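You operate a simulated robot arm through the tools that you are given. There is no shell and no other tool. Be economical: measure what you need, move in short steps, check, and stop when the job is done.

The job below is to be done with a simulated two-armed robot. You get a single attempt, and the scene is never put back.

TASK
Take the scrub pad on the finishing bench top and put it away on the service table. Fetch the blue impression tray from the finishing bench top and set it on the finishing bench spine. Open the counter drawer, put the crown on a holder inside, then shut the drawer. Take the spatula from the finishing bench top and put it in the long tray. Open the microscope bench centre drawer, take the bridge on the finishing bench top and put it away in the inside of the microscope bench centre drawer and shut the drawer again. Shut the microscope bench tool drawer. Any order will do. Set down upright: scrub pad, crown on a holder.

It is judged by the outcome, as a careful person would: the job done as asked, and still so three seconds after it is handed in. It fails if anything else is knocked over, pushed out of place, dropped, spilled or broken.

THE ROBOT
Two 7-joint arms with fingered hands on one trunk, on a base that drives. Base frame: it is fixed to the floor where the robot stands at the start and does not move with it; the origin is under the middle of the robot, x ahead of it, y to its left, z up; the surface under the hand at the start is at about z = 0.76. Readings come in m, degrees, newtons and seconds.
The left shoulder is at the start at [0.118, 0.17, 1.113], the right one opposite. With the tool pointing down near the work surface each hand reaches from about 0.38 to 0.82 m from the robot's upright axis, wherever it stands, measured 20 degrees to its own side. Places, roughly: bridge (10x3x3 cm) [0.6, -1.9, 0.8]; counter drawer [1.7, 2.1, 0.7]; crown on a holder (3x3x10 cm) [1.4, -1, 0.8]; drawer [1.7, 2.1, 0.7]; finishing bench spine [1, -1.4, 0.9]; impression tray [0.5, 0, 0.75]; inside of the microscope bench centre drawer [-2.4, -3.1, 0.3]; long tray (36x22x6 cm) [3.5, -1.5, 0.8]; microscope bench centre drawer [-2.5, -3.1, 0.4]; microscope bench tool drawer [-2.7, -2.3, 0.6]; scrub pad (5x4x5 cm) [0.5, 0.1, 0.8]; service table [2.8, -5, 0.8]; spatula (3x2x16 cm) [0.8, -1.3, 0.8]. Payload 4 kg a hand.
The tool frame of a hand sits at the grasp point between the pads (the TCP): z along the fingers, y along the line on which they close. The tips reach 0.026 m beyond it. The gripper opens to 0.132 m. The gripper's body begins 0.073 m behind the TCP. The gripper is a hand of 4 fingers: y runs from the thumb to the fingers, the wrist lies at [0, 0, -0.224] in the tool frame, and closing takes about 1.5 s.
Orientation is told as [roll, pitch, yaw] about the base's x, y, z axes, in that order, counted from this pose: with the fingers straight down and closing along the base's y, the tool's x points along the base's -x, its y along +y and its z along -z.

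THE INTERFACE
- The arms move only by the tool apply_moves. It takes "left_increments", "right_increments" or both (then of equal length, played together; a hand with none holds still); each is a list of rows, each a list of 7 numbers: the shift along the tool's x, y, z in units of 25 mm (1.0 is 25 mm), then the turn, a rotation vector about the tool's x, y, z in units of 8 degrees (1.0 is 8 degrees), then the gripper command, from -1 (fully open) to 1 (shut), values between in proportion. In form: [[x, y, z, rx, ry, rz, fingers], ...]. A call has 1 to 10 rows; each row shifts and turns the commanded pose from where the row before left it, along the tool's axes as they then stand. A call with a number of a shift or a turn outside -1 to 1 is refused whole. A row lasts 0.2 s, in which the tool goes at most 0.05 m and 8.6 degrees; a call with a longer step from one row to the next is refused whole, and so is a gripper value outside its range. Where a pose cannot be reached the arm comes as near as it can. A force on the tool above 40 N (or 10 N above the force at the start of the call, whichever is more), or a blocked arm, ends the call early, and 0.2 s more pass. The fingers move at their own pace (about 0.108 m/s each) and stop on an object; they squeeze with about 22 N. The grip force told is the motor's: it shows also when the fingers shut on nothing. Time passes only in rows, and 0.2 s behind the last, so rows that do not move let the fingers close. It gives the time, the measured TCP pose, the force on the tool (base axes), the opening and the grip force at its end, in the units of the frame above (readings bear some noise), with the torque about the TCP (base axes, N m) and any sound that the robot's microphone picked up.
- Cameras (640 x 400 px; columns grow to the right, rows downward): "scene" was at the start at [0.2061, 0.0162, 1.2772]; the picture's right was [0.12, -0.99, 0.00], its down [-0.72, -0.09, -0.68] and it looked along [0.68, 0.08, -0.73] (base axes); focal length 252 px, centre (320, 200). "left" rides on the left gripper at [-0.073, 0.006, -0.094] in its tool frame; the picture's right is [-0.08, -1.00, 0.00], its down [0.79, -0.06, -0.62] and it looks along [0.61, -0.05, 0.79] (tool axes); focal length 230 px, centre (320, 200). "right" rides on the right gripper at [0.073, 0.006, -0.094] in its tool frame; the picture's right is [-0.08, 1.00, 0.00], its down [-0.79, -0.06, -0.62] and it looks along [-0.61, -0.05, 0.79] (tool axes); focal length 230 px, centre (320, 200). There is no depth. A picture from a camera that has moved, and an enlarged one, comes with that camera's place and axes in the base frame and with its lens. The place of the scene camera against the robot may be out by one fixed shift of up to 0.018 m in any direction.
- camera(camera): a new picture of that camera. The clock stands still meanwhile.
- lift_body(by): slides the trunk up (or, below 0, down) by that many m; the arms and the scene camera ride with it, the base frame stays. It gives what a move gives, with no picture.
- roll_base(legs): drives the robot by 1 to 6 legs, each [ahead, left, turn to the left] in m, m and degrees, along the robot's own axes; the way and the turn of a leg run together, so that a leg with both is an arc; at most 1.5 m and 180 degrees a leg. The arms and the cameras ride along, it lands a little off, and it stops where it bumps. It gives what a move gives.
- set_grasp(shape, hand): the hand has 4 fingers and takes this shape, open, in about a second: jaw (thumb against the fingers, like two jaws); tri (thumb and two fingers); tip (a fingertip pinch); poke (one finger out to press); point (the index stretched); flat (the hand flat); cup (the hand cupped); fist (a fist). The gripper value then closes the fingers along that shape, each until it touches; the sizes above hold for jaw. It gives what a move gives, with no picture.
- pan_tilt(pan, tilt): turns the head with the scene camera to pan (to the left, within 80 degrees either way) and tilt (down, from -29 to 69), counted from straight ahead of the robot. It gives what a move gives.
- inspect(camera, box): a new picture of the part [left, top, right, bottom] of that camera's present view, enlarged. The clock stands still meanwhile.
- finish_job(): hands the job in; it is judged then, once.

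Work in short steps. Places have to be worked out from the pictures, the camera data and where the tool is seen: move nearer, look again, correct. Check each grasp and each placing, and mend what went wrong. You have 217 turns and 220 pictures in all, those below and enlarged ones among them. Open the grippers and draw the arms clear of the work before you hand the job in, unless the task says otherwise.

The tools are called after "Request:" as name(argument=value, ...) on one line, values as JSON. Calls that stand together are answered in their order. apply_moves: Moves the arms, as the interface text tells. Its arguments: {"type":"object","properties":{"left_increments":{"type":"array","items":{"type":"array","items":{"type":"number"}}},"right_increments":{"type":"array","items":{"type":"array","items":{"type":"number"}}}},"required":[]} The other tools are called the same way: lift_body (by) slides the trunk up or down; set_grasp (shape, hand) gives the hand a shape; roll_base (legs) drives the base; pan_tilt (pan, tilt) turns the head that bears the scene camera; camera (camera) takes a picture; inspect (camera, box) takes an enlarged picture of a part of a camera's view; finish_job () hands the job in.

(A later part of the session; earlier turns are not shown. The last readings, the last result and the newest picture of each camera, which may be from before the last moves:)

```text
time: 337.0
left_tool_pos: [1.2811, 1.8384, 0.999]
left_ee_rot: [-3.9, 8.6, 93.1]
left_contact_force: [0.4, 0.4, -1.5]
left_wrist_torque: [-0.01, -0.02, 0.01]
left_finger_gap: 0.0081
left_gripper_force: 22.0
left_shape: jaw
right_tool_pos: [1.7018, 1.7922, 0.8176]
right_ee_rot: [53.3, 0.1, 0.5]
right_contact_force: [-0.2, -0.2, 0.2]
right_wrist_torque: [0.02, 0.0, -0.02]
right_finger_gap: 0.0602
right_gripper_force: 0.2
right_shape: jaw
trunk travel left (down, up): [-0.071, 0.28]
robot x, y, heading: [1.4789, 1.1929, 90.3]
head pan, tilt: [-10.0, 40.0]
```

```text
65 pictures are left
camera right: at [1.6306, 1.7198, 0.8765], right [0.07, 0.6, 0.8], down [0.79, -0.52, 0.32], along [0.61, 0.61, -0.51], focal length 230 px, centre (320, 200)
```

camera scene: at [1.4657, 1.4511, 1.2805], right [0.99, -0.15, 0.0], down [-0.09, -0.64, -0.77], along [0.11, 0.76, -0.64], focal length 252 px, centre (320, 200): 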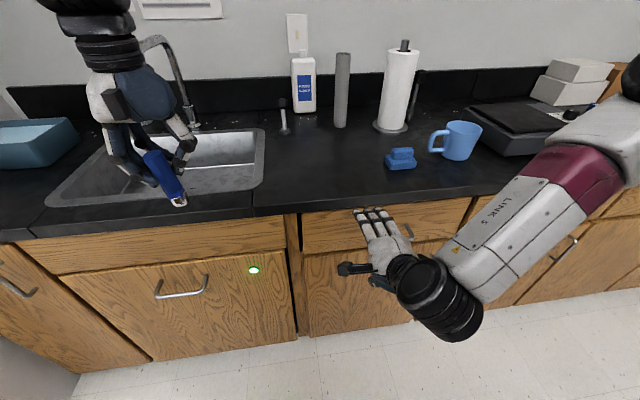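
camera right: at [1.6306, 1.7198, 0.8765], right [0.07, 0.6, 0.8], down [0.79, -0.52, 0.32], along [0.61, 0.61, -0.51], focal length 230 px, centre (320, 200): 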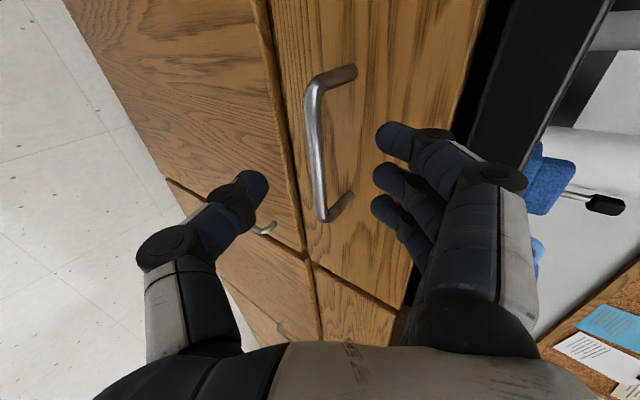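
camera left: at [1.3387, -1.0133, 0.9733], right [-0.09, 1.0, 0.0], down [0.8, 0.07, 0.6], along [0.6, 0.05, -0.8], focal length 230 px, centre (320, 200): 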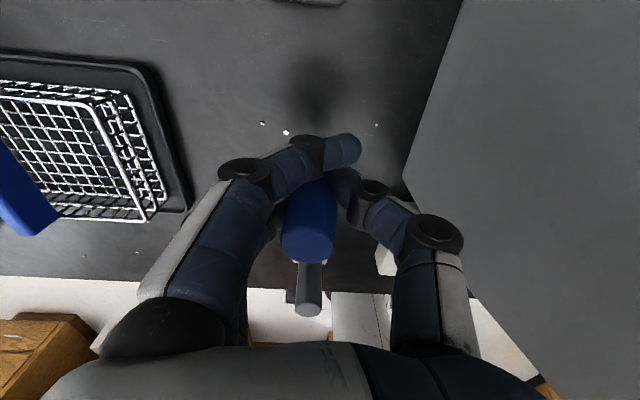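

Bar is exactly on the hand's axis, 3 cm ahead. Forward 2 cm more, then close on it.

Request:
roll_base(legs=[[0.022, 0, 0]])

Request:
apply_moves(right_increments=[[0, 0, 0.2, 0, 0, 0, 0.1], [0, 0, 0, 0, 0, 0, 1], [0, 0, 0, 0, 0, 0, 1], [0, 0, 0, 0, 0, 0, 1], [0, 0, 0, 0, 0, 0, 1], [0, 0, 0, 0, 0, 0, 1]])

Request:
camera(camera="right")

```text
time: 337.8
left_tool_pos: [1.2797, 1.8605, 0.9991]
left_ee_rot: [-4.0, 8.6, 93.2]
left_contact_force: [0.6, -0.3, -2.6]
left_wrist_torque: [0.01, 0.01, 0.04]
left_finger_gap: 0.0083
left_gripper_force: 22.2
left_shape: jaw
right_tool_pos: [1.7025, 1.8151, 0.8167]
right_ee_rot: [53.3, 0.0, 0.6]
right_contact_force: [0.3, 0.1, -0.8]
right_wrist_torque: [0.01, -0.01, 0.04]
right_finger_gap: 0.0602
right_gripper_force: 0.0
right_shape: jaw
trunk travel left (down, up): [-0.071, 0.28]
robot x, y, heading: [1.4821, 1.2155, 90.4]
head pan, tilt: [-10.0, 40.0]
```

```text
time: 339.2
left_tool_pos: [1.2803, 1.8603, 0.9991]
left_ee_rot: [-4.1, 8.6, 93.3]
left_contact_force: [0.2, -0.2, -1.0]
left_wrist_torque: [0.02, 0.0, 0.01]
left_finger_gap: 0.0086
left_gripper_force: 21.8
left_shape: jaw
right_tool_pos: [1.7027, 1.8174, 0.8142]
right_ee_rot: [53.2, 0.1, 0.6]
right_contact_force: [0.4, -0.4, 0.5]
right_wrist_torque: [0.04, 0.03, -0.05]
right_finger_gap: 0.0
right_gripper_force: 22.4
right_shape: jaw
trunk travel left (down, up): [-0.071, 0.28]
robot x, y, heading: [1.4806, 1.2147, 90.5]
head pan, tilt: [-10.0, 40.0]
```

```text
64 pictures are left
camera right: at [1.6302, 1.7455, 0.8738], right [0.07, 0.6, 0.8], down [0.79, -0.52, 0.32], along [0.61, 0.61, -0.51], focal length 230 px, centre (320, 200)
```

right: 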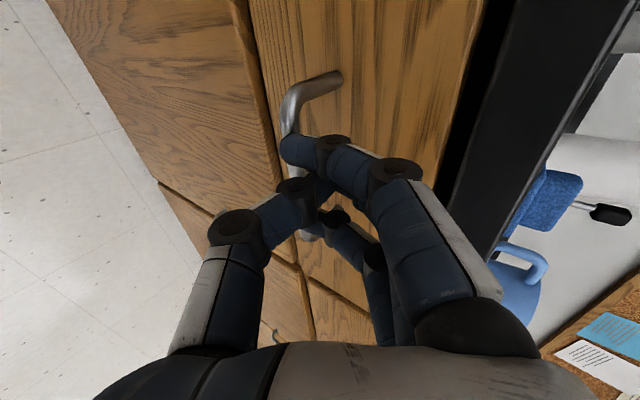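

Closed in front of the bar: it lies deeper/lower (≈[1.70, 1.845, 0.775]). Open, lower 3 cm and advance again.

Request:
apply_moves(right_increments=[[0, 0, -0.4, 0, 0, 0, 0.4], [0, 0, 0, 0, 0, 0, 0.1], [0, 0, 0, 0, 0, 0, 0.1], [0, -0.5, 0.4, 0, 0, 0, 0.1], [0, -0.5, 0.4, 0, 0, 0, 0.1], [0, -0.2, 0.3, 0, 0, 0, 0.1]])

Request:
camera(camera="right")

```text
time: 340.6
left_tool_pos: [1.2787, 1.8595, 0.9983]
left_ee_rot: [-4.0, 8.5, 93.3]
left_contact_force: [0.1, 1.4, -0.6]
left_wrist_torque: [0.05, -0.02, 0.03]
left_finger_gap: 0.0084
left_gripper_force: 22.2
left_shape: jaw
right_tool_pos: [1.7006, 1.8098, 0.8143]
right_ee_rot: [53.1, 0.1, 0.6]
right_contact_force: [-0.8, 0.0, 0.0]
right_wrist_torque: [0.0, 0.0, -0.02]
right_finger_gap: 0.0587
right_gripper_force: 0.1
right_shape: jaw
right hand out of reach, approached as far as the arm can: row 4, 5, 6
trunk travel left (down, up): [-0.071, 0.28]
robot x, y, heading: [1.483, 1.2121, 90.4]
head pan, tilt: [-10.0, 40.0]
```

```text
63 pictures are left
camera right: at [1.6293, 1.7392, 0.8743], right [0.07, 0.6, 0.8], down [0.79, -0.52, 0.32], along [0.61, 0.61, -0.51], focal length 230 px, centre (320, 200)
```

right: 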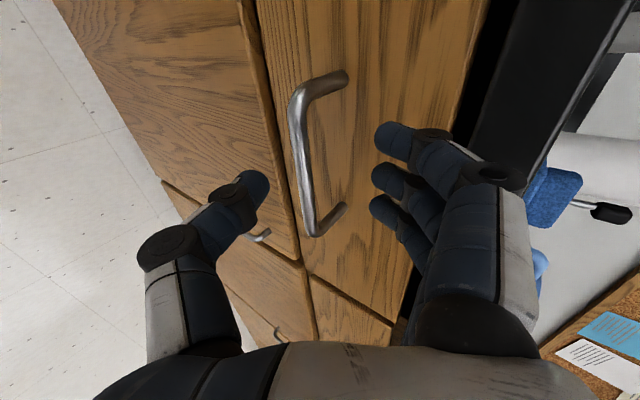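

Re-triangulated: bar centre [1.708, 1.847, 0.772]. Back 3 cm, raise the left hand out of harm's way, and lower the trunk 2 cm to let the right hand drop.

Request:
roll_base(legs=[[-0.03, 0, 0]])

Request:
apply_moves(left_increments=[[0, 0.8, -0.8, 0.3, 0.5, 0, 1], [0, 0.8, -0.8, 0.2, 0.5, 0, 1], [0, 0.5, -0.8, 0, 0, 0, 1], [0, 0, -0.8, 0, 0, 0, 1]])

Request:
lift_body(by=-0.025)

```text
time: 341.5
left_tool_pos: [1.2794, 1.8295, 0.9985]
left_ee_rot: [-4.0, 8.6, 93.3]
left_contact_force: [0.1, 0.5, -0.6]
left_wrist_torque: [0.02, 0.03, -0.02]
left_finger_gap: 0.0078
left_gripper_force: 22.6
left_shape: jaw
right_tool_pos: [1.7018, 1.7805, 0.8139]
right_ee_rot: [53.0, 0.0, 0.5]
right_contact_force: [0.0, -0.3, -0.7]
right_wrist_torque: [0.05, -0.02, 0.0]
right_finger_gap: 0.059
right_gripper_force: 0.1
right_shape: jaw
trunk travel left (down, up): [-0.071, 0.28]
robot x, y, heading: [1.4823, 1.1818, 90.3]
head pan, tilt: [-10.0, 40.0]
```

```text
time: 342.5
left_tool_pos: [1.2176, 1.845, 1.0709]
left_ee_rot: [-8.1, 16.5, 92.2]
left_contact_force: [-0.1, -0.4, -1.7]
left_wrist_torque: [0.02, 0.04, 0.0]
left_finger_gap: 0.0083
left_gripper_force: 21.7
left_shape: jaw
right_tool_pos: [1.7012, 1.781, 0.8135]
right_ee_rot: [53.0, 0.1, 0.5]
right_contact_force: [0.0, -1.0, -0.6]
right_wrist_torque: [0.0, 0.02, 0.0]
right_finger_gap: 0.0584
right_gripper_force: 0.1
right_shape: jaw
trunk travel left (down, up): [-0.071, 0.28]
robot x, y, heading: [1.4802, 1.1861, 90.4]
head pan, tilt: [-10.0, 40.0]
```

```text
time: 343.2
left_tool_pos: [1.2176, 1.8432, 1.0472]
left_ee_rot: [-8.2, 16.3, 92.1]
left_contact_force: [0.0, -0.4, -0.8]
left_wrist_torque: [0.13, 0.04, 0.01]
left_finger_gap: 0.008
left_gripper_force: 22.1
left_shape: jaw
right_tool_pos: [1.7016, 1.78, 0.7794]
right_ee_rot: [51.2, 0.0, 0.4]
right_contact_force: [-0.5, 0.0, 0.2]
right_wrist_torque: [-0.01, -0.01, 0.03]
right_finger_gap: 0.0585
right_gripper_force: 0.0
right_shape: jaw
trunk travel left (down, up): [-0.046, 0.305]
robot x, y, heading: [1.4789, 1.1861, 90.1]
head pan, tilt: [-10.0, 40.0]
```

Right hand is now level with the bar's plane. Straighten the left wrist, widen the right grip slightly, and roll forward 5 cm.

Request:
apply_moves(left_increments=[[0, 0, 0, -0.5, -0.9, 0, 1], [0, 0, 0, -0.5, -0.9, 0, 1], [0, 0, 0, 0, 0, 0, 1]], right_increments=[[0, 0, 0, 0, 0, 0, -0.14], [0, 0, 0, 0, 0, 0, -0.14], [0, 0, 0, 0, 0, 0, -0.14]])

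Request:
roll_base(legs=[[0.05, 0, 0]])

Request:
camera(camera="right")

```text
time: 344.0
left_tool_pos: [1.1851, 1.8638, 1.0484]
left_ee_rot: [-3.0, 2.0, 95.6]
left_contact_force: [-0.4, -0.9, -2.0]
left_wrist_torque: [0.0, -0.04, 0.0]
left_finger_gap: 0.0083
left_gripper_force: 21.7
left_shape: jaw
left hand out of reach, approached as far as the arm can: row 2
right_tool_pos: [1.7011, 1.781, 0.7781]
right_ee_rot: [51.1, -0.1, 0.4]
right_contact_force: [0.0, -0.3, -0.2]
right_wrist_torque: [0.0, 0.0, -0.02]
right_finger_gap: 0.0745
right_gripper_force: 0.0
right_shape: jaw
trunk travel left (down, up): [-0.046, 0.305]
robot x, y, heading: [1.4792, 1.1837, 90.3]
head pan, tilt: [-10.0, 40.0]
```

```text
time: 344.9
left_tool_pos: [1.184, 1.9159, 1.0436]
left_ee_rot: [-2.9, 2.6, 95.6]
left_contact_force: [-0.5, 0.1, -1.4]
left_wrist_torque: [0.01, -0.01, -0.01]
left_finger_gap: 0.0082
left_gripper_force: 22.4
left_shape: jaw
right_tool_pos: [1.7019, 1.8319, 0.7777]
right_ee_rot: [50.9, 0.0, 0.3]
right_contact_force: [-0.3, 0.4, -0.5]
right_wrist_torque: [0.0, -0.01, 0.02]
right_finger_gap: 0.0744
right_gripper_force: 0.0
right_shape: jaw
trunk travel left (down, up): [-0.046, 0.305]
robot x, y, heading: [1.4814, 1.2355, 90.1]
head pan, tilt: [-10.0, 40.0]
```

```text
62 pictures are left
camera right: at [1.6296, 1.7623, 0.8392], right [0.07, 0.63, 0.77], down [0.79, -0.51, 0.34], along [0.61, 0.59, -0.53], focal length 230 px, centre (320, 200)
```

right: 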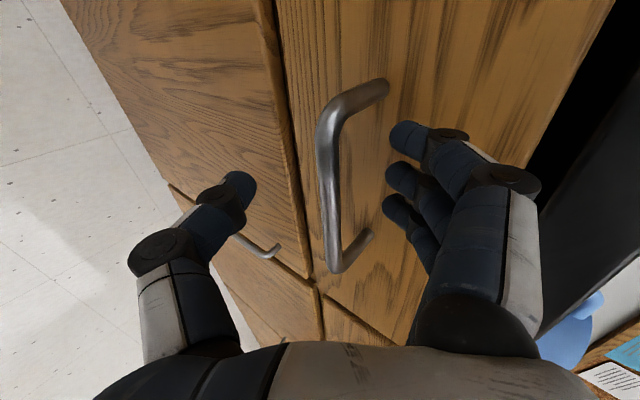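

The bar is now inside the grip. Close.

Request:
apply_moves(right_increments=[[0, 0, 0, 0, 0, 0, 1], [0, 0, 0, 0, 0, 0, 1], [0, 0, 0, 0, 0, 0, 1], [0, 0, 0, 0, 0, 0, 1], [0, 0, 0, 0, 0, 0, 1], [0, 0, 0, 0, 0, 0, 1]])

Request:
roll_base(legs=[[-0.06, 0, 0]])

Request:
camera(camera="right")

```text
time: 346.3
left_tool_pos: [1.1817, 1.9141, 1.0434]
left_ee_rot: [-3.2, 2.6, 96.0]
left_contact_force: [-0.3, 0.1, -2.1]
left_wrist_torque: [0.02, 0.0, -0.03]
left_finger_gap: 0.0085
left_gripper_force: 22.5
left_shape: jaw
right_tool_pos: [1.7021, 1.8317, 0.7772]
right_ee_rot: [51.1, 0.1, 0.3]
right_contact_force: [-0.4, 2.6, -2.3]
right_wrist_torque: [0.04, 0.02, 0.0]
right_finger_gap: 0.0053
right_gripper_force: 21.8
right_shape: jaw
trunk travel left (down, up): [-0.046, 0.305]
robot x, y, heading: [1.4828, 1.2342, 90.0]
head pan, tilt: [-10.0, 40.0]
```

```text
time: 347.3
left_tool_pos: [1.1819, 1.8548, 1.0428]
left_ee_rot: [-3.2, 2.5, 96.0]
left_contact_force: [-0.3, -0.4, -0.8]
left_wrist_torque: [0.04, 0.07, 0.04]
left_finger_gap: 0.0081
left_gripper_force: 21.9
left_shape: jaw
right_tool_pos: [1.7026, 1.7722, 0.7769]
right_ee_rot: [51.0, 0.1, 0.4]
right_contact_force: [-1.5, 2.6, -4.4]
right_wrist_torque: [-0.03, 0.0, 0.04]
right_finger_gap: 0.0045
right_gripper_force: 22.1
right_shape: jaw
trunk travel left (down, up): [-0.046, 0.305]
robot x, y, heading: [1.478, 1.1758, 90.3]
head pan, tilt: [-10.0, 40.0]
```

```text
61 pictures are left
camera right: at [1.6297, 1.7029, 0.8394], right [0.07, 0.63, 0.78], down [0.79, -0.51, 0.34], along [0.61, 0.59, -0.53], focal length 230 px, centre (320, 200)
```

right: 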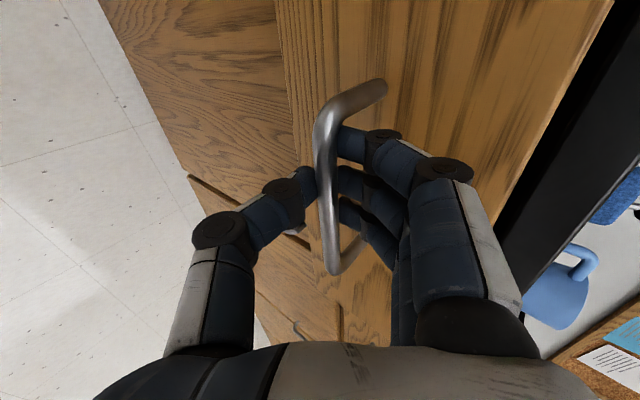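

The drawer is coming along. Pull it open another 20 cm and look inside.

Request:
roll_base(legs=[[-0.2, 0, 0]])

Request:
camera(camera="scene")

```text
time: 348.9
left_tool_pos: [1.1805, 1.6527, 1.0435]
left_ee_rot: [-3.2, 2.6, 96.2]
left_contact_force: [0.9, -0.7, -1.0]
left_wrist_torque: [0.03, 0.04, 0.01]
left_finger_gap: 0.0079
left_gripper_force: 21.8
left_shape: jaw
right_tool_pos: [1.7007, 1.5715, 0.7766]
right_ee_rot: [51.0, 0.0, 0.5]
right_contact_force: [5.6, 2.1, -4.3]
right_wrist_torque: [-0.05, -0.04, -0.05]
right_finger_gap: 0.0044
right_gripper_force: 22.0
right_shape: jaw
trunk travel left (down, up): [-0.046, 0.305]
robot x, y, heading: [1.4826, 0.9765, 90.4]
head pan, tilt: [-10.0, 40.0]
```

```text
60 pictures are left
camera scene: at [1.4862, 1.2923, 1.1888], right [0.99, -0.17, 0.0], down [-0.11, -0.63, -0.77], along [0.13, 0.75, -0.64], focal length 252 px, centre (320, 200)
```

scene: 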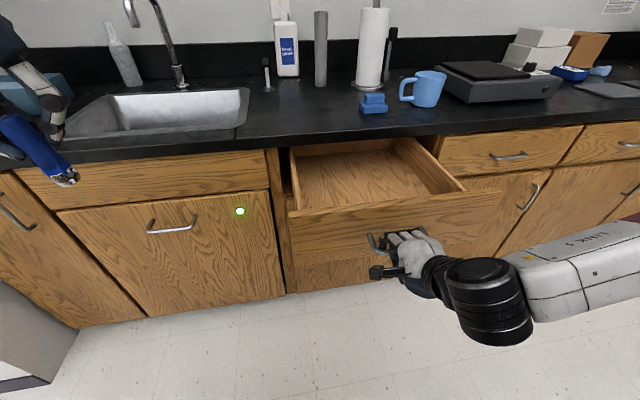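

Drawer is open and empty. Pull it 6 cm further for hand room, then release the handle and back off.

Request:
roll_base(legs=[[-0.06, 0, 0]])

Request:
apply_moves(right_increments=[[0, 0, 0, 0, 0, 0, -0.2], [0, 0, 0, 0, 0, 0, -0.6], [0, 0, 0, 0, 0, 0, -0.6], [0, 0, 0, 0, 0, 0, -0.6]])

Request:
roll_base(legs=[[-0.12, 0, 0]])

Request:
camera(camera="scene")

```text
time: 349.9
left_tool_pos: [1.1797, 1.5919, 1.0441]
left_ee_rot: [-3.3, 2.6, 96.2]
left_contact_force: [-0.7, -0.2, -2.7]
left_wrist_torque: [0.02, 0.0, -0.04]
left_finger_gap: 0.008
left_gripper_force: 22.0
left_shape: jaw
right_tool_pos: [1.7006, 1.5104, 0.7767]
right_ee_rot: [51.1, 0.0, 0.5]
right_contact_force: [2.3, 2.1, -7.2]
right_wrist_torque: [-0.04, 0.01, -0.02]
right_finger_gap: 0.0043
right_gripper_force: 22.3
right_shape: jaw
trunk travel left (down, up): [-0.046, 0.305]
robot x, y, heading: [1.4859, 0.9105, 90.6]
head pan, tilt: [-10.0, 40.0]
```

```text
time: 350.9
left_tool_pos: [1.1795, 1.5902, 1.0441]
left_ee_rot: [-3.4, 2.5, 96.3]
left_contact_force: [0.5, -0.8, -1.4]
left_wrist_torque: [0.01, -0.01, 0.0]
left_finger_gap: 0.008
left_gripper_force: 22.6
left_shape: jaw
right_tool_pos: [1.7018, 1.5115, 0.7768]
right_ee_rot: [51.1, 0.1, 0.4]
right_contact_force: [0.5, 0.3, 0.0]
right_wrist_torque: [0.01, -0.02, -0.02]
right_finger_gap: 0.1052
right_gripper_force: 0.0
right_shape: jaw
trunk travel left (down, up): [-0.046, 0.305]
robot x, y, heading: [1.4814, 0.9162, 90.4]
head pan, tilt: [-10.0, 40.0]
```

```text
time: 352.1
left_tool_pos: [1.1798, 1.4684, 1.0436]
left_ee_rot: [-3.3, 2.5, 96.3]
left_contact_force: [-0.2, -0.3, -1.5]
left_wrist_torque: [0.01, 0.03, 0.02]
left_finger_gap: 0.0081
left_gripper_force: 22.1
left_shape: jaw
right_tool_pos: [1.7019, 1.3891, 0.7782]
right_ee_rot: [51.2, 0.1, 0.4]
right_contact_force: [0.3, -0.2, 0.0]
right_wrist_torque: [0.01, -0.04, 0.02]
right_finger_gap: 0.1052
right_gripper_force: 0.1
right_shape: jaw
trunk travel left (down, up): [-0.046, 0.305]
robot x, y, heading: [1.4813, 0.796, 90.7]
head pan, tilt: [-10.0, 40.0]
```

```text
59 pictures are left
camera scene: at [1.4863, 1.1094, 1.1891], right [0.99, -0.17, 0.0], down [-0.11, -0.63, -0.77], along [0.13, 0.76, -0.64], focal length 252 px, centre (320, 200)
```

scene: 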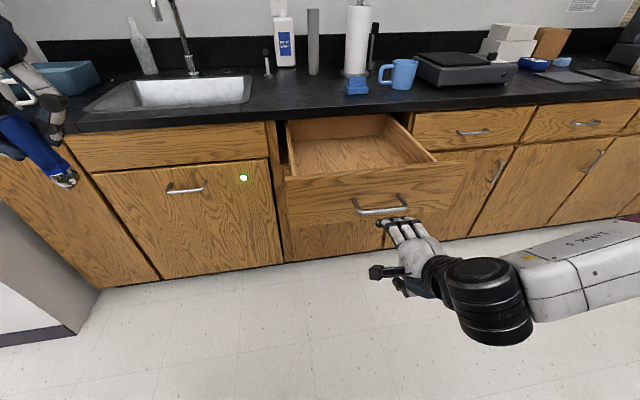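

Drive right so the left hand (with crown) is over the drawer (centre ≈x 1.71), then look from the left camera.

Request:
roll_base(legs=[[0, -0.52, -0.7], [0.23, 0, 0]])

Request:
camera(camera="left")

Request:
pan_tilt(pan=15, tilt=35)

Request:
camera(camera="scene")

```text
time: 358.5
left_tool_pos: [1.7151, 1.7029, 1.0427]
left_ee_rot: [-3.3, 2.6, 95.3]
left_contact_force: [-0.2, 0.5, -1.8]
left_wrist_torque: [0.02, 0.04, -0.02]
left_finger_gap: 0.0081
left_gripper_force: 21.7
left_shape: jaw
right_tool_pos: [2.2378, 1.6144, 0.7779]
right_ee_rot: [51.0, 0.0, -0.6]
right_contact_force: [-0.2, 0.1, 0.7]
right_wrist_torque: [-0.01, 0.0, -0.03]
right_finger_gap: 0.1054
right_gripper_force: 0.0
right_shape: jaw
trunk travel left (down, up): [-0.046, 0.305]
robot x, y, heading: [2.0061, 1.0158, 89.1]
head pan, tilt: [-10.0, 40.0]
```

```text
58 pictures are left
camera left: at [1.6968, 1.779, 1.1324], right [0.98, 0.17, 0.05], down [0.09, -0.75, 0.65], along [0.15, -0.64, -0.75], focal length 230 px, centre (320, 200)
```

left: 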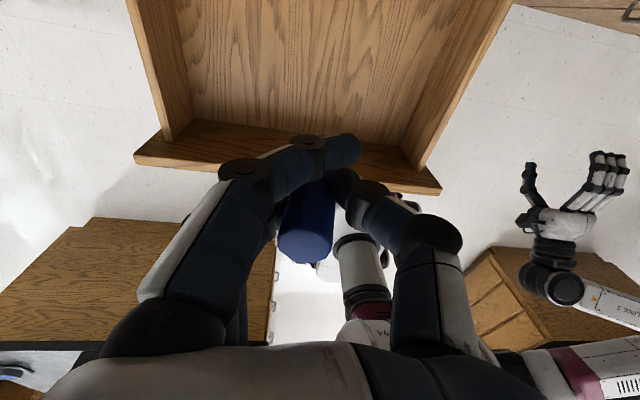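

```text
time: 359.4
left_tool_pos: [1.7159, 1.7031, 1.0439]
left_ee_rot: [-3.4, 2.6, 95.3]
left_contact_force: [0.1, -0.2, -1.6]
left_wrist_torque: [0.03, -0.01, 0.02]
left_finger_gap: 0.0082
left_gripper_force: 22.4
left_shape: jaw
right_tool_pos: [2.236, 1.6137, 0.7773]
right_ee_rot: [51.1, 0.1, -0.6]
right_contact_force: [0.3, -0.4, -0.2]
right_wrist_torque: [-0.01, 0.0, -0.01]
right_finger_gap: 0.1052
right_gripper_force: 0.0
right_shape: jaw
trunk travel left (down, up): [-0.046, 0.305]
robot x, y, heading: [2.0046, 1.0175, 89.4]
head pan, tilt: [15.0, 35.0]
```

```text
57 pictures are left
camera scene: at [1.9783, 1.339, 1.1965], right [0.97, 0.25, 0.0], down [0.14, -0.56, -0.82], along [-0.2, 0.79, -0.57], focal length 252 px, centre (320, 200)
```

scene: 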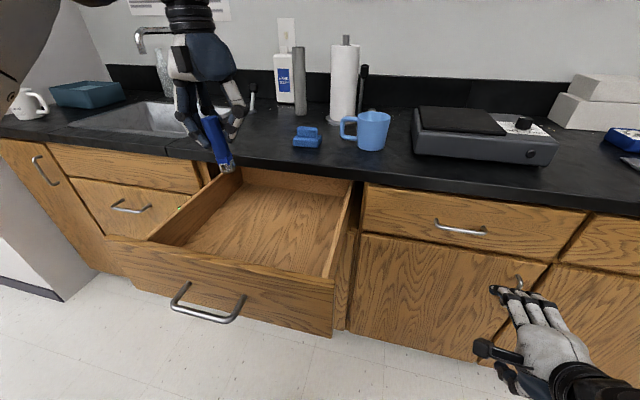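

The crown's holder leans slightly in the grip; zoom to measure before lowering.

Request:
inspect(camera="scene", box=[160, 40, 280, 190])

```text
2.67 times, centred on (220, 115) of scene
camera zoom: at [1.9783, 1.339, 1.1965], right [0.97, 0.25, 0.0], down [0.14, -0.56, -0.82], along [-0.2, 0.79, -0.57], focal length 673 px, centre (587, 427)
```

zoom: 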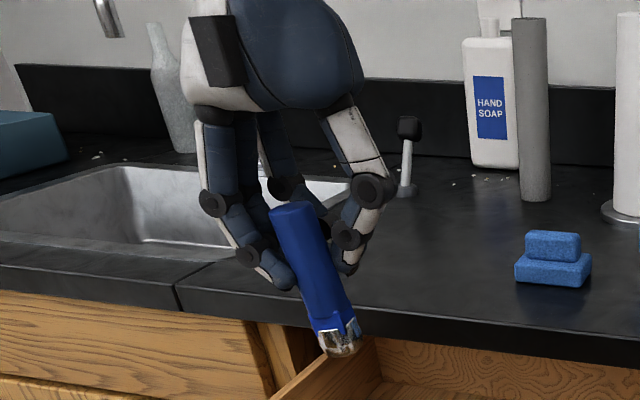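

Lean is about 7°. Correct it and descend into the drawer, watching the force.

Request:
apply_moves(left_increments=[[0, 0, 0, -0.85, 0, 0, 1], [0, 0, 1, 0, 0, 0, 1], [0, 0, 1, 0, 0, 0, 1], [0, 0, 1, 0, 0, 0, 1], [0, 0, 1, 0, 0, 0, 1], [0, 0, 1, 0, 0, 0, 1], [0, 0, 1, 0, 0, 0, 1], [0, 0, 1, 0, 0, 0, 1]])

Request:
inspect(camera="scene", box=[120, 80, 360, 280])

```text
time: 361.2
left_tool_pos: [1.7062, 1.6949, 0.8693]
left_ee_rot: [3.5, 2.5, 95.2]
left_contact_force: [0.5, -0.4, -1.1]
left_wrist_torque: [0.03, 0.01, -0.02]
left_finger_gap: 0.0081
left_gripper_force: 21.7
left_shape: jaw
right_tool_pos: [2.2372, 1.6133, 0.7762]
right_ee_rot: [51.1, -0.1, -0.6]
right_contact_force: [0.2, -0.4, 0.2]
right_wrist_torque: [-0.01, 0.0, -0.01]
right_finger_gap: 0.1053
right_gripper_force: 0.0
right_shape: jaw
trunk travel left (down, up): [-0.046, 0.305]
robot x, y, heading: [2.0069, 1.0191, 89.4]
head pan, tilt: [15.0, 35.0]
```

```text
2.00 times, centred on (240, 180) of scene
camera zoom: at [1.9782, 1.3394, 1.1963], right [0.97, 0.25, 0.0], down [0.14, -0.56, -0.82], along [-0.2, 0.79, -0.57], focal length 505 px, centre (480, 240)
```

zoom: 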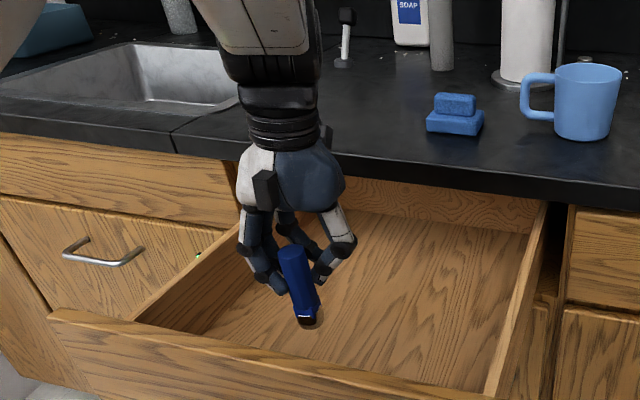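

Nearly vertical now. Continue down slowly until it touches the drawer floor.

Request:
apply_moves(left_increments=[[0, 0, 0.5, 0.3, 0, 0, 1], [0, 0, 0.5, 0, 0, 0, 1], [0, 0, 0.5, 0, 0, 0, 1], [0, 0, 0.5, 0, 0, 0, 1], [0, 0, 0.5, 0, 0, 0, 1]])

Request:
inspect(camera="scene", box=[160, 130, 320, 280])

```text
time: 362.4
left_tool_pos: [1.7056, 1.6924, 0.8069]
left_ee_rot: [1.1, 2.6, 95.3]
left_contact_force: [-0.2, 0.6, -1.3]
left_wrist_torque: [0.03, 0.01, 0.02]
left_finger_gap: 0.0082
left_gripper_force: 22.1
left_shape: jaw
right_tool_pos: [2.2372, 1.6149, 0.7777]
right_ee_rot: [51.2, 0.0, -0.6]
right_contact_force: [0.3, 0.0, -1.2]
right_wrist_torque: [0.01, -0.02, -0.03]
right_finger_gap: 0.1053
right_gripper_force: 0.0
right_shape: jaw
trunk travel left (down, up): [-0.046, 0.305]
robot x, y, heading: [2.0058, 1.0217, 89.3]
head pan, tilt: [15.0, 35.0]
```

```text
2.67 times, centred on (240, 205) of scene
camera zoom: at [1.9782, 1.3392, 1.1964], right [0.97, 0.25, 0.0], down [0.14, -0.56, -0.82], along [-0.2, 0.79, -0.57], focal length 673 px, centre (533, 187)
```

zoom: 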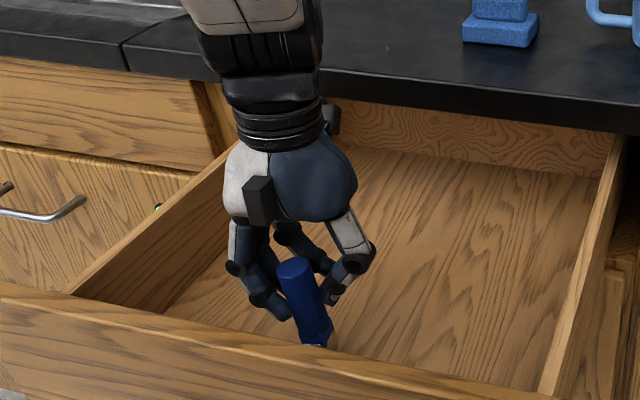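

Request:
apply_moves(left_increments=[[0, 0, 0.4, -0.5, 0, 0, 1], [0, 0, 0.4, 0, 0, 0, 1], [0, 0, 0.4, 0, 0, 0, 1], [0, 0, 0.3, 0, 0, 0, 1]])

```text
time: 363.2
left_tool_pos: [1.7042, 1.693, 0.7941]
left_ee_rot: [5.2, 1.2, 95.2]
left_contact_force: [5.4, -1.6, 36.5]
left_wrist_torque: [-0.42, 0.1, 0.04]
left_finger_gap: 0.0114
left_gripper_force: 22.1
left_shape: jaw
right_tool_pos: [2.2387, 1.6108, 0.782]
right_ee_rot: [51.3, 0.1, -0.7]
right_contact_force: [0.2, -0.2, 0.7]
right_wrist_torque: [0.03, 0.01, 0.01]
right_finger_gap: 0.1054
right_gripper_force: 0.1
right_shape: jaw
trunk travel left (down, up): [-0.046, 0.305]
robot x, y, heading: [2.0048, 1.0236, 89.3]
head pan, tilt: [15.0, 35.0]
stopped in row 3 (left hand): the force on the tool passed its limit at 46 N (the readings are from after the stop); the commanded pose is now the measured one
```

Contact with the floor. Ease off and check that it stands straight.

Request:
apply_moves(left_increments=[[0, 0, -0.25, 0, 0, 0, 1], [0, 0, -0.15, 0, 0, 0, 1]])

Request:
inspect(camera="scene", box=[160, 130, 320, 280])

```text
time: 363.8
left_tool_pos: [1.7054, 1.6923, 0.7943]
left_ee_rot: [5.2, 2.0, 95.1]
left_contact_force: [1.6, 1.2, 13.5]
left_wrist_torque: [-0.15, 0.06, 0.05]
left_finger_gap: 0.0108
left_gripper_force: 21.9
left_shape: jaw
right_tool_pos: [2.2355, 1.6134, 0.7774]
right_ee_rot: [51.1, -0.1, -0.6]
right_contact_force: [0.0, 0.1, -0.7]
right_wrist_torque: [-0.02, 0.02, 0.03]
right_finger_gap: 0.105
right_gripper_force: 0.0
right_shape: jaw
trunk travel left (down, up): [-0.046, 0.305]
robot x, y, heading: [2.0061, 1.0183, 89.2]
head pan, tilt: [15.0, 35.0]
```

```text
2.67 times, centred on (240, 205) of scene
camera zoom: at [1.9792, 1.3383, 1.1964], right [0.97, 0.25, 0.0], down [0.14, -0.56, -0.82], along [-0.2, 0.79, -0.57], focal length 673 px, centre (533, 187)
```

zoom: 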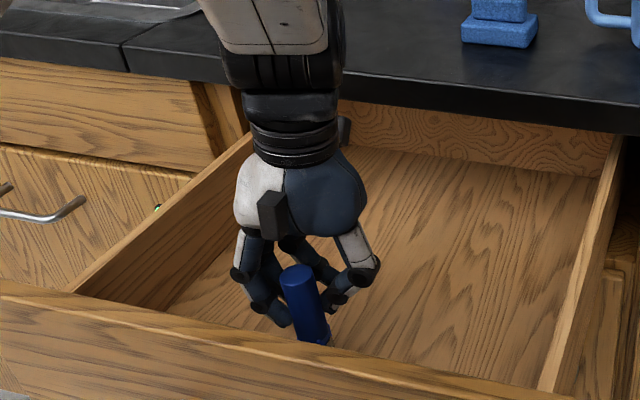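

Lean is within ~4°; it will settle. Unload a touch more and open gently.

Request:
apply_moves(left_increments=[[0, 0, -0.1, -0.3, 0, 0, 1], [0, 0, -0.05, 0, 0, 0, 0.7], [0, 0, 0, 0, 0, 0, 0.4], [0, 0, 0, 0, 0, 0, 0.2], [0, 0, 0, 0, 0, 0, 0.0], [0, 0, 0, 0, 0, 0, 0.0]])

Request:
inspect(camera="scene", box=[160, 130, 320, 280])

Request:
camera(camera="left")

```text
time: 365.2
left_tool_pos: [1.7054, 1.6934, 0.8]
left_ee_rot: [7.4, 2.1, 95.2]
left_contact_force: [0.5, 1.0, 0.4]
left_wrist_torque: [0.02, 0.01, 0.01]
left_finger_gap: 0.0651
left_gripper_force: 0.0
left_shape: jaw
right_tool_pos: [2.2369, 1.6127, 0.7778]
right_ee_rot: [51.1, 0.0, -0.5]
right_contact_force: [-0.1, 0.4, -0.6]
right_wrist_torque: [-0.03, -0.02, -0.01]
right_finger_gap: 0.1053
right_gripper_force: 0.1
right_shape: jaw
trunk travel left (down, up): [-0.046, 0.305]
robot x, y, heading: [2.0072, 1.0177, 89.1]
head pan, tilt: [15.0, 35.0]
```

```text
2.67 times, centred on (240, 205) of scene
camera zoom: at [1.9785, 1.3388, 1.1965], right [0.97, 0.25, 0.0], down [0.14, -0.56, -0.82], along [-0.2, 0.79, -0.57], focal length 673 px, centre (533, 187)
```

zoom: 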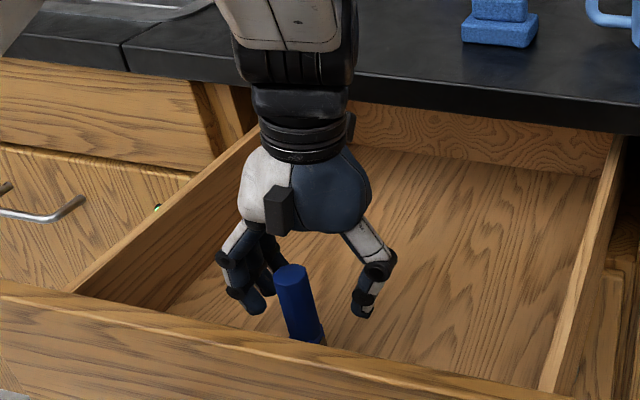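

```text
51 pictures are left
camera left: at [1.7033, 1.7703, 0.8895], right [0.98, 0.16, -0.13], down [0.21, -0.75, 0.63], along [0.0, -0.64, -0.77], focal length 230 px, centre (320, 200)
```

left: 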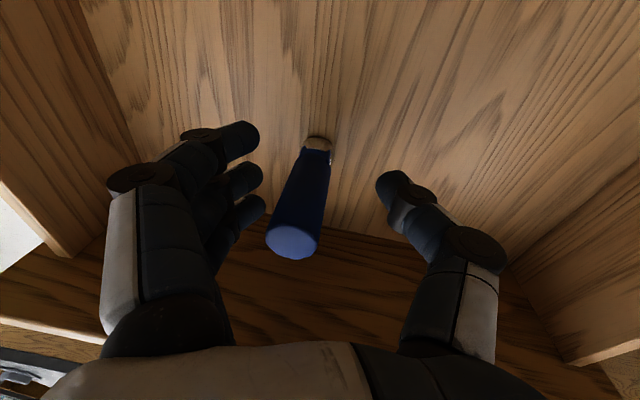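

Crown stands upright and free. Rise straight up out of the drawer and check.

Request:
apply_moves(left_increments=[[0, 0.13, -1, 0, 0, 0, 0], [0, 0.13, -1, 0, 0, 0, 0], [0, 0.13, -1, 0, 0, 0, 0], [0, 0.13, -1, 0, 0, 0, 0], [0, 0.13, -1, 0, 0, 0, 0], [0, 0.13, -1, 0, 0, 0, 0], [0, 0.13, -1, 0.5, 0, 0, 0], [0, 0.13, -1, 0.4, 0, 0, 0], [0, 0, -1, 0, 0, 0, 0]])

Request:
inspect(camera="scene", box=[120, 100, 360, 300])

```text
time: 367.2
left_tool_pos: [1.7009, 1.7008, 1.0264]
left_ee_rot: [-0.1, 1.9, 95.4]
left_contact_force: [0.0, -0.1, -0.7]
left_wrist_torque: [0.01, 0.02, 0.0]
left_finger_gap: 0.0651
left_gripper_force: 0.1
left_shape: jaw
right_tool_pos: [2.2357, 1.6125, 0.7776]
right_ee_rot: [51.3, 0.0, -0.5]
right_contact_force: [0.2, 0.2, -1.0]
right_wrist_torque: [0.01, 0.03, 0.04]
right_finger_gap: 0.1054
right_gripper_force: 0.0
right_shape: jaw
trunk travel left (down, up): [-0.046, 0.305]
robot x, y, heading: [2.0067, 1.0195, 89.1]
head pan, tilt: [15.0, 35.0]
```

```text
2.00 times, centred on (240, 200) of scene
camera zoom: at [1.9786, 1.3386, 1.1967], right [0.97, 0.25, 0.0], down [0.14, -0.56, -0.82], along [-0.2, 0.79, -0.57], focal length 505 px, centre (480, 200)
```

zoom: 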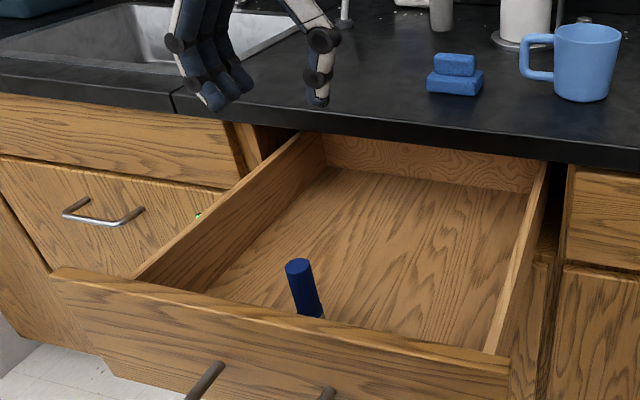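

Crown is upright in the drawer. Now close it: back off, raise the left hand, shut the right fingers and drive left to line up with the drawer front.

Request:
apply_moves(right_increments=[[0, 0.5, -0.4, 0, 0, 0, 1], [0, 0.5, -0.4, 0, 0, 0, 1], [0, 0, 0, 0, 0, 0, 1], [0, 0, 0, 0, 0, 0, 1], [0, 0, 0, 0, 0, 0, 1]], left_increments=[[0.3, 0, -0.8, 0, 0, 0, -1], [0.3, 0, -0.8, 0, 0, 0, -1], [0.3, 0, -0.8, 0, 0, 0, -1], [0.3, 0, 0, 0, 0, 0, -1], [0, 0, 0, 0, 0, 0, -1]])

Request:
roll_base(legs=[[-0.22, 0, 0.8], [0, 0.48, 0]])

Request:
pan_tilt(pan=-10, tilt=40)

Request:
camera(camera="scene")

```text
time: 368.4
left_tool_pos: [1.6824, 1.674, 1.0859]
left_ee_rot: [-2.6, 2.0, 97.4]
left_contact_force: [0.1, -0.4, -0.4]
left_wrist_torque: [0.0, 0.01, 0.02]
left_finger_gap: 0.1321
left_gripper_force: 0.0
left_shape: jaw
left hand out of reach, approached as far as the arm can: row 4
right_tool_pos: [2.2364, 1.6231, 0.8068]
right_ee_rot: [51.1, 0.1, -0.6]
right_contact_force: [0.0, 0.4, -0.3]
right_wrist_torque: [-0.04, -0.01, -0.07]
right_finger_gap: 0.0
right_gripper_force: 21.4
right_shape: jaw
right hand out of reach, approached as far as the arm can: row 1, 2
trunk travel left (down, up): [-0.046, 0.305]
robot x, y, heading: [2.0055, 1.019, 89.2]
head pan, tilt: [15.0, 35.0]
```

```text
time: 374.4
left_tool_pos: [1.1862, 1.443, 1.0839]
left_ee_rot: [-2.5, 2.5, 98.3]
left_contact_force: [0.4, -0.7, 0.8]
left_wrist_torque: [0.0, -0.01, -0.01]
left_finger_gap: 0.1317
left_gripper_force: 0.0
left_shape: jaw
right_tool_pos: [1.7416, 1.401, 0.8067]
right_ee_rot: [51.1, 0.0, 0.3]
right_contact_force: [0.6, 0.5, 0.4]
right_wrist_torque: [0.03, -0.01, 0.01]
right_finger_gap: 0.0
right_gripper_force: 22.2
right_shape: jaw
trunk travel left (down, up): [-0.046, 0.305]
robot x, y, heading: [1.5188, 0.7933, 90.3]
head pan, tilt: [15.0, 35.0]
```

```text
time: 375.3
left_tool_pos: [1.1837, 1.444, 1.0811]
left_ee_rot: [-2.8, 2.6, 98.6]
left_contact_force: [0.7, 0.1, -0.5]
left_wrist_torque: [-0.01, 0.01, -0.04]
left_finger_gap: 0.1319
left_gripper_force: 0.1
left_shape: jaw
right_tool_pos: [1.7421, 1.4014, 0.8068]
right_ee_rot: [51.0, 0.0, 0.3]
right_contact_force: [0.1, 0.2, -1.0]
right_wrist_torque: [0.01, 0.0, 0.03]
right_finger_gap: 0.0
right_gripper_force: 22.1
right_shape: jaw
trunk travel left (down, up): [-0.046, 0.305]
robot x, y, heading: [1.52, 0.7931, 90.2]
head pan, tilt: [-10.0, 40.0]
```

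```text
49 pictures are left
camera scene: at [1.5255, 1.1121, 1.189], right [0.99, -0.17, 0.0], down [-0.11, -0.63, -0.77], along [0.13, 0.75, -0.64], focal length 252 px, centre (320, 200)
```

scene: 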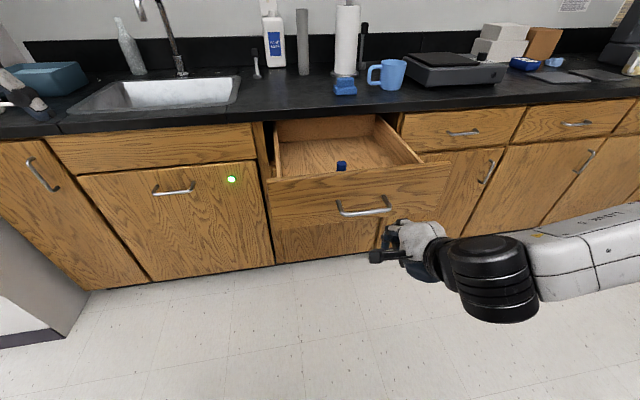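

Push the drawer shut with the closed right hand by driving forward slowly, in stages.

Request:
roll_base(legs=[[0.16, 0, 0]])

Request:
roll_base(legs=[[0.12, 0, 0]])

Request:
camera(camera="scene")

```text
time: 376.7
left_tool_pos: [1.1842, 1.602, 1.083]
left_ee_rot: [-2.9, 2.4, 98.6]
left_contact_force: [-0.7, 0.1, -0.8]
left_wrist_torque: [-0.02, 0.02, -0.03]
left_finger_gap: 0.1319
left_gripper_force: 0.1
left_shape: jaw
right_tool_pos: [1.7418, 1.5601, 0.8059]
right_ee_rot: [51.0, -0.1, 0.3]
right_contact_force: [0.2, -0.7, -0.7]
right_wrist_torque: [0.03, -0.02, -0.02]
right_finger_gap: 0.0
right_gripper_force: 22.1
right_shape: jaw
trunk travel left (down, up): [-0.046, 0.305]
robot x, y, heading: [1.5176, 0.9539, 89.8]
head pan, tilt: [-10.0, 40.0]
```

```text
time: 378.0
left_tool_pos: [1.1816, 1.7196, 1.0815]
left_ee_rot: [-2.9, 2.5, 98.6]
left_contact_force: [0.0, 0.1, -0.6]
left_wrist_torque: [0.01, 0.01, 0.01]
left_finger_gap: 0.1319
left_gripper_force: 0.0
left_shape: jaw
right_tool_pos: [1.7416, 1.6776, 0.8055]
right_ee_rot: [51.1, 0.0, 0.2]
right_contact_force: [-0.3, 0.4, 0.0]
right_wrist_torque: [0.03, 0.02, -0.03]
right_finger_gap: 0.0004
right_gripper_force: 21.5
right_shape: jaw
trunk travel left (down, up): [-0.046, 0.305]
robot x, y, heading: [1.5215, 1.0719, 90.1]
head pan, tilt: [-10.0, 40.0]
```

```text
48 pictures are left
camera scene: at [1.525, 1.3883, 1.1888], right [0.99, -0.17, 0.0], down [-0.11, -0.63, -0.77], along [0.13, 0.75, -0.64], focal length 252 px, centre (320, 200)
```

scene: 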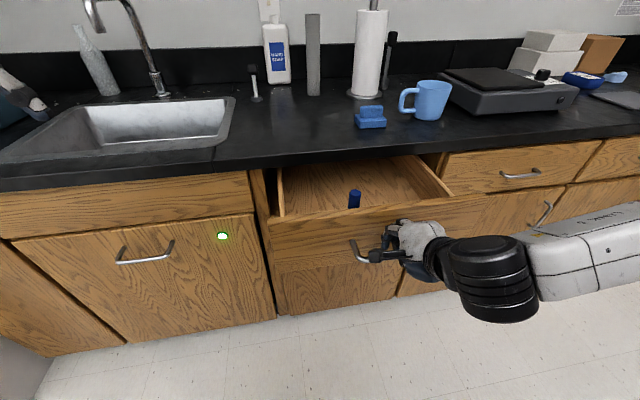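

Crown remains upright while the drawer slides in. Keep pushing.

Request:
roll_base(legs=[[0.11, 0, 0]])

Request:
roll_base(legs=[[0.1, 0, 0]])

Request:
camera(camera="scene")

```text
time: 379.2
left_tool_pos: [1.1827, 1.8301, 1.0825]
left_ee_rot: [-2.9, 2.5, 98.6]
left_contact_force: [-0.6, 0.5, 0.0]
left_wrist_torque: [-0.03, 0.02, 0.01]
left_finger_gap: 0.1318
left_gripper_force: 0.0
left_shape: jaw
right_tool_pos: [1.7414, 1.7878, 0.8062]
right_ee_rot: [51.1, 0.0, 0.2]
right_contact_force: [0.7, 0.3, 0.0]
right_wrist_torque: [0.0, 0.0, -0.01]
right_finger_gap: 0.0003
right_gripper_force: 22.2
right_shape: jaw
trunk travel left (down, up): [-0.046, 0.305]
robot x, y, heading: [1.5235, 1.1817, 89.9]
head pan, tilt: [-10.0, 40.0]
```

```text
time: 380.3
left_tool_pos: [1.1804, 1.9111, 1.0828]
left_ee_rot: [-3.1, 2.5, 98.8]
left_contact_force: [0.3, 0.5, 0.0]
left_wrist_torque: [0.02, 0.0, -0.01]
left_finger_gap: 0.1319
left_gripper_force: 0.0
left_shape: jaw
right_tool_pos: [1.7407, 1.8641, 0.804]
right_ee_rot: [50.4, 0.1, 0.4]
right_contact_force: [0.7, -9.6, 1.8]
right_wrist_torque: [0.02, -0.04, -0.01]
right_finger_gap: 0.0
right_gripper_force: 21.7
right_shape: jaw
trunk travel left (down, up): [-0.046, 0.305]
robot x, y, heading: [1.5229, 1.2642, 89.9]
head pan, tilt: [-10.0, 40.0]
stopped in leg 1: the force on the tool passed its limit at 67 N (the readings are from after the stop); the commanded pose is now the measured one
```

```text
47 pictures are left
camera scene: at [1.525, 1.5794, 1.1893], right [0.98, -0.17, 0.0], down [-0.11, -0.63, -0.77], along [0.13, 0.76, -0.64], focal length 252 px, centre (320, 200)
```

scene: 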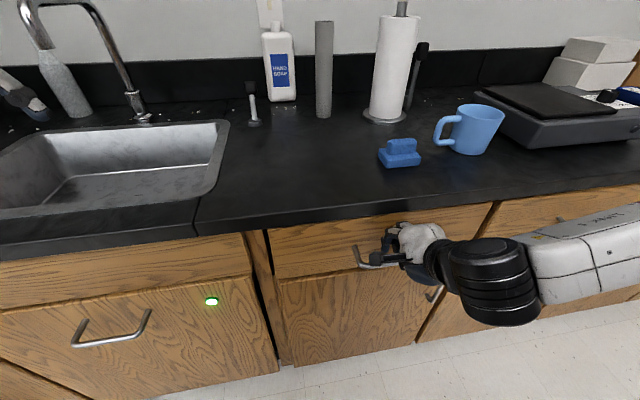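

Drawer shut. Next the bridge: back off, raise the trunk a bit, turn to heading 0 and drive around the bench's left end to its front at y≈-2.1.

Request:
roll_base(legs=[[-0.36, 0, 0]])

Request:
lift_body(by=0.1)

Request:
roll_base(legs=[[0, 0, -90], [-1.5, 0, 0], [-0.35, 0, 0], [0, -1.5, 0], [0, -1.45, 0]])

Request:
pan_tilt(pan=10, tilt=40)

Request:
camera(camera="scene")

```text
time: 382.6
left_tool_pos: [1.1832, 1.5547, 1.0813]
left_ee_rot: [-3.0, 2.5, 98.6]
left_contact_force: [0.5, 0.0, 0.4]
left_wrist_torque: [-0.01, -0.02, 0.01]
left_finger_gap: 0.1319
left_gripper_force: 0.0
left_shape: jaw
right_tool_pos: [1.7405, 1.5088, 0.8044]
right_ee_rot: [50.4, 0.1, 0.3]
right_contact_force: [0.0, -0.7, -0.1]
right_wrist_torque: [0.01, 0.02, -0.01]
right_finger_gap: 0.0
right_gripper_force: 21.9
right_shape: jaw
trunk travel left (down, up): [-0.046, 0.305]
robot x, y, heading: [1.5203, 0.9045, 90.3]
head pan, tilt: [-10.0, 40.0]
```

```text
time: 383.9
left_tool_pos: [1.182, 1.5572, 1.1798]
left_ee_rot: [-3.0, 2.7, 98.6]
left_contact_force: [-0.8, 0.5, 0.4]
left_wrist_torque: [-0.01, 0.01, -0.02]
left_finger_gap: 0.1321
left_gripper_force: 0.1
left_shape: jaw
right_tool_pos: [1.7405, 1.5079, 0.9021]
right_ee_rot: [50.3, -0.1, 0.2]
right_contact_force: [0.5, -0.5, 1.0]
right_wrist_torque: [0.01, 0.01, -0.01]
right_finger_gap: 0.0
right_gripper_force: 21.8
right_shape: jaw
trunk travel left (down, up): [-0.146, 0.205]
robot x, y, heading: [1.5199, 0.9046, 90.0]
head pan, tilt: [-10.0, 40.0]
```

```text
time: 422.2
left_tool_pos: [0.4903, -1.6518, 1.1807]
left_ee_rot: [-3.1, 2.6, 12.9]
left_contact_force: [-0.8, 0.7, -0.5]
left_wrist_torque: [0.01, 0.02, -0.04]
left_finger_gap: 0.1322
left_gripper_force: 0.0
left_shape: jaw
right_tool_pos: [0.4855, -2.2118, 0.9042]
right_ee_rot: [50.5, 0.0, -85.4]
right_contact_force: [0.1, -0.5, -0.4]
right_wrist_torque: [0.02, 0.03, -0.04]
right_finger_gap: 0.0
right_gripper_force: 21.9
right_shape: jaw
trunk travel left (down, up): [-0.146, 0.205]
robot x, y, heading: [-0.1314, -2.0341, 4.3]
head pan, tilt: [-10.0, 40.0]
```

```text
time: 423.0
left_tool_pos: [0.4893, -1.6516, 1.1826]
left_ee_rot: [-3.1, 2.6, 12.9]
left_contact_force: [0.1, 0.1, 0.6]
left_wrist_torque: [-0.02, 0.02, 0.02]
left_finger_gap: 0.132
left_gripper_force: 0.0
left_shape: jaw
right_tool_pos: [0.4844, -2.2108, 0.9045]
right_ee_rot: [50.5, 0.0, -85.4]
right_contact_force: [0.3, -0.3, 0.0]
right_wrist_torque: [-0.01, 0.01, -0.03]
right_finger_gap: 0.0001
right_gripper_force: 21.4
right_shape: jaw
trunk travel left (down, up): [-0.146, 0.205]
robot x, y, heading: [-0.1313, -2.0369, 4.0]
head pan, tilt: [10.0, 40.0]
```

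```text
46 pictures are left
camera scene: at [0.0599, -2.0008, 1.3057], right [0.25, -0.97, 0.0], down [-0.62, -0.16, -0.77], along [0.74, 0.19, -0.64], focal length 252 px, centre (320, 200)
```

scene: 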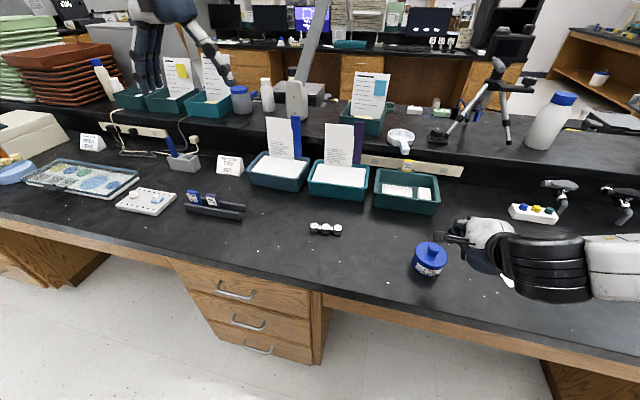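

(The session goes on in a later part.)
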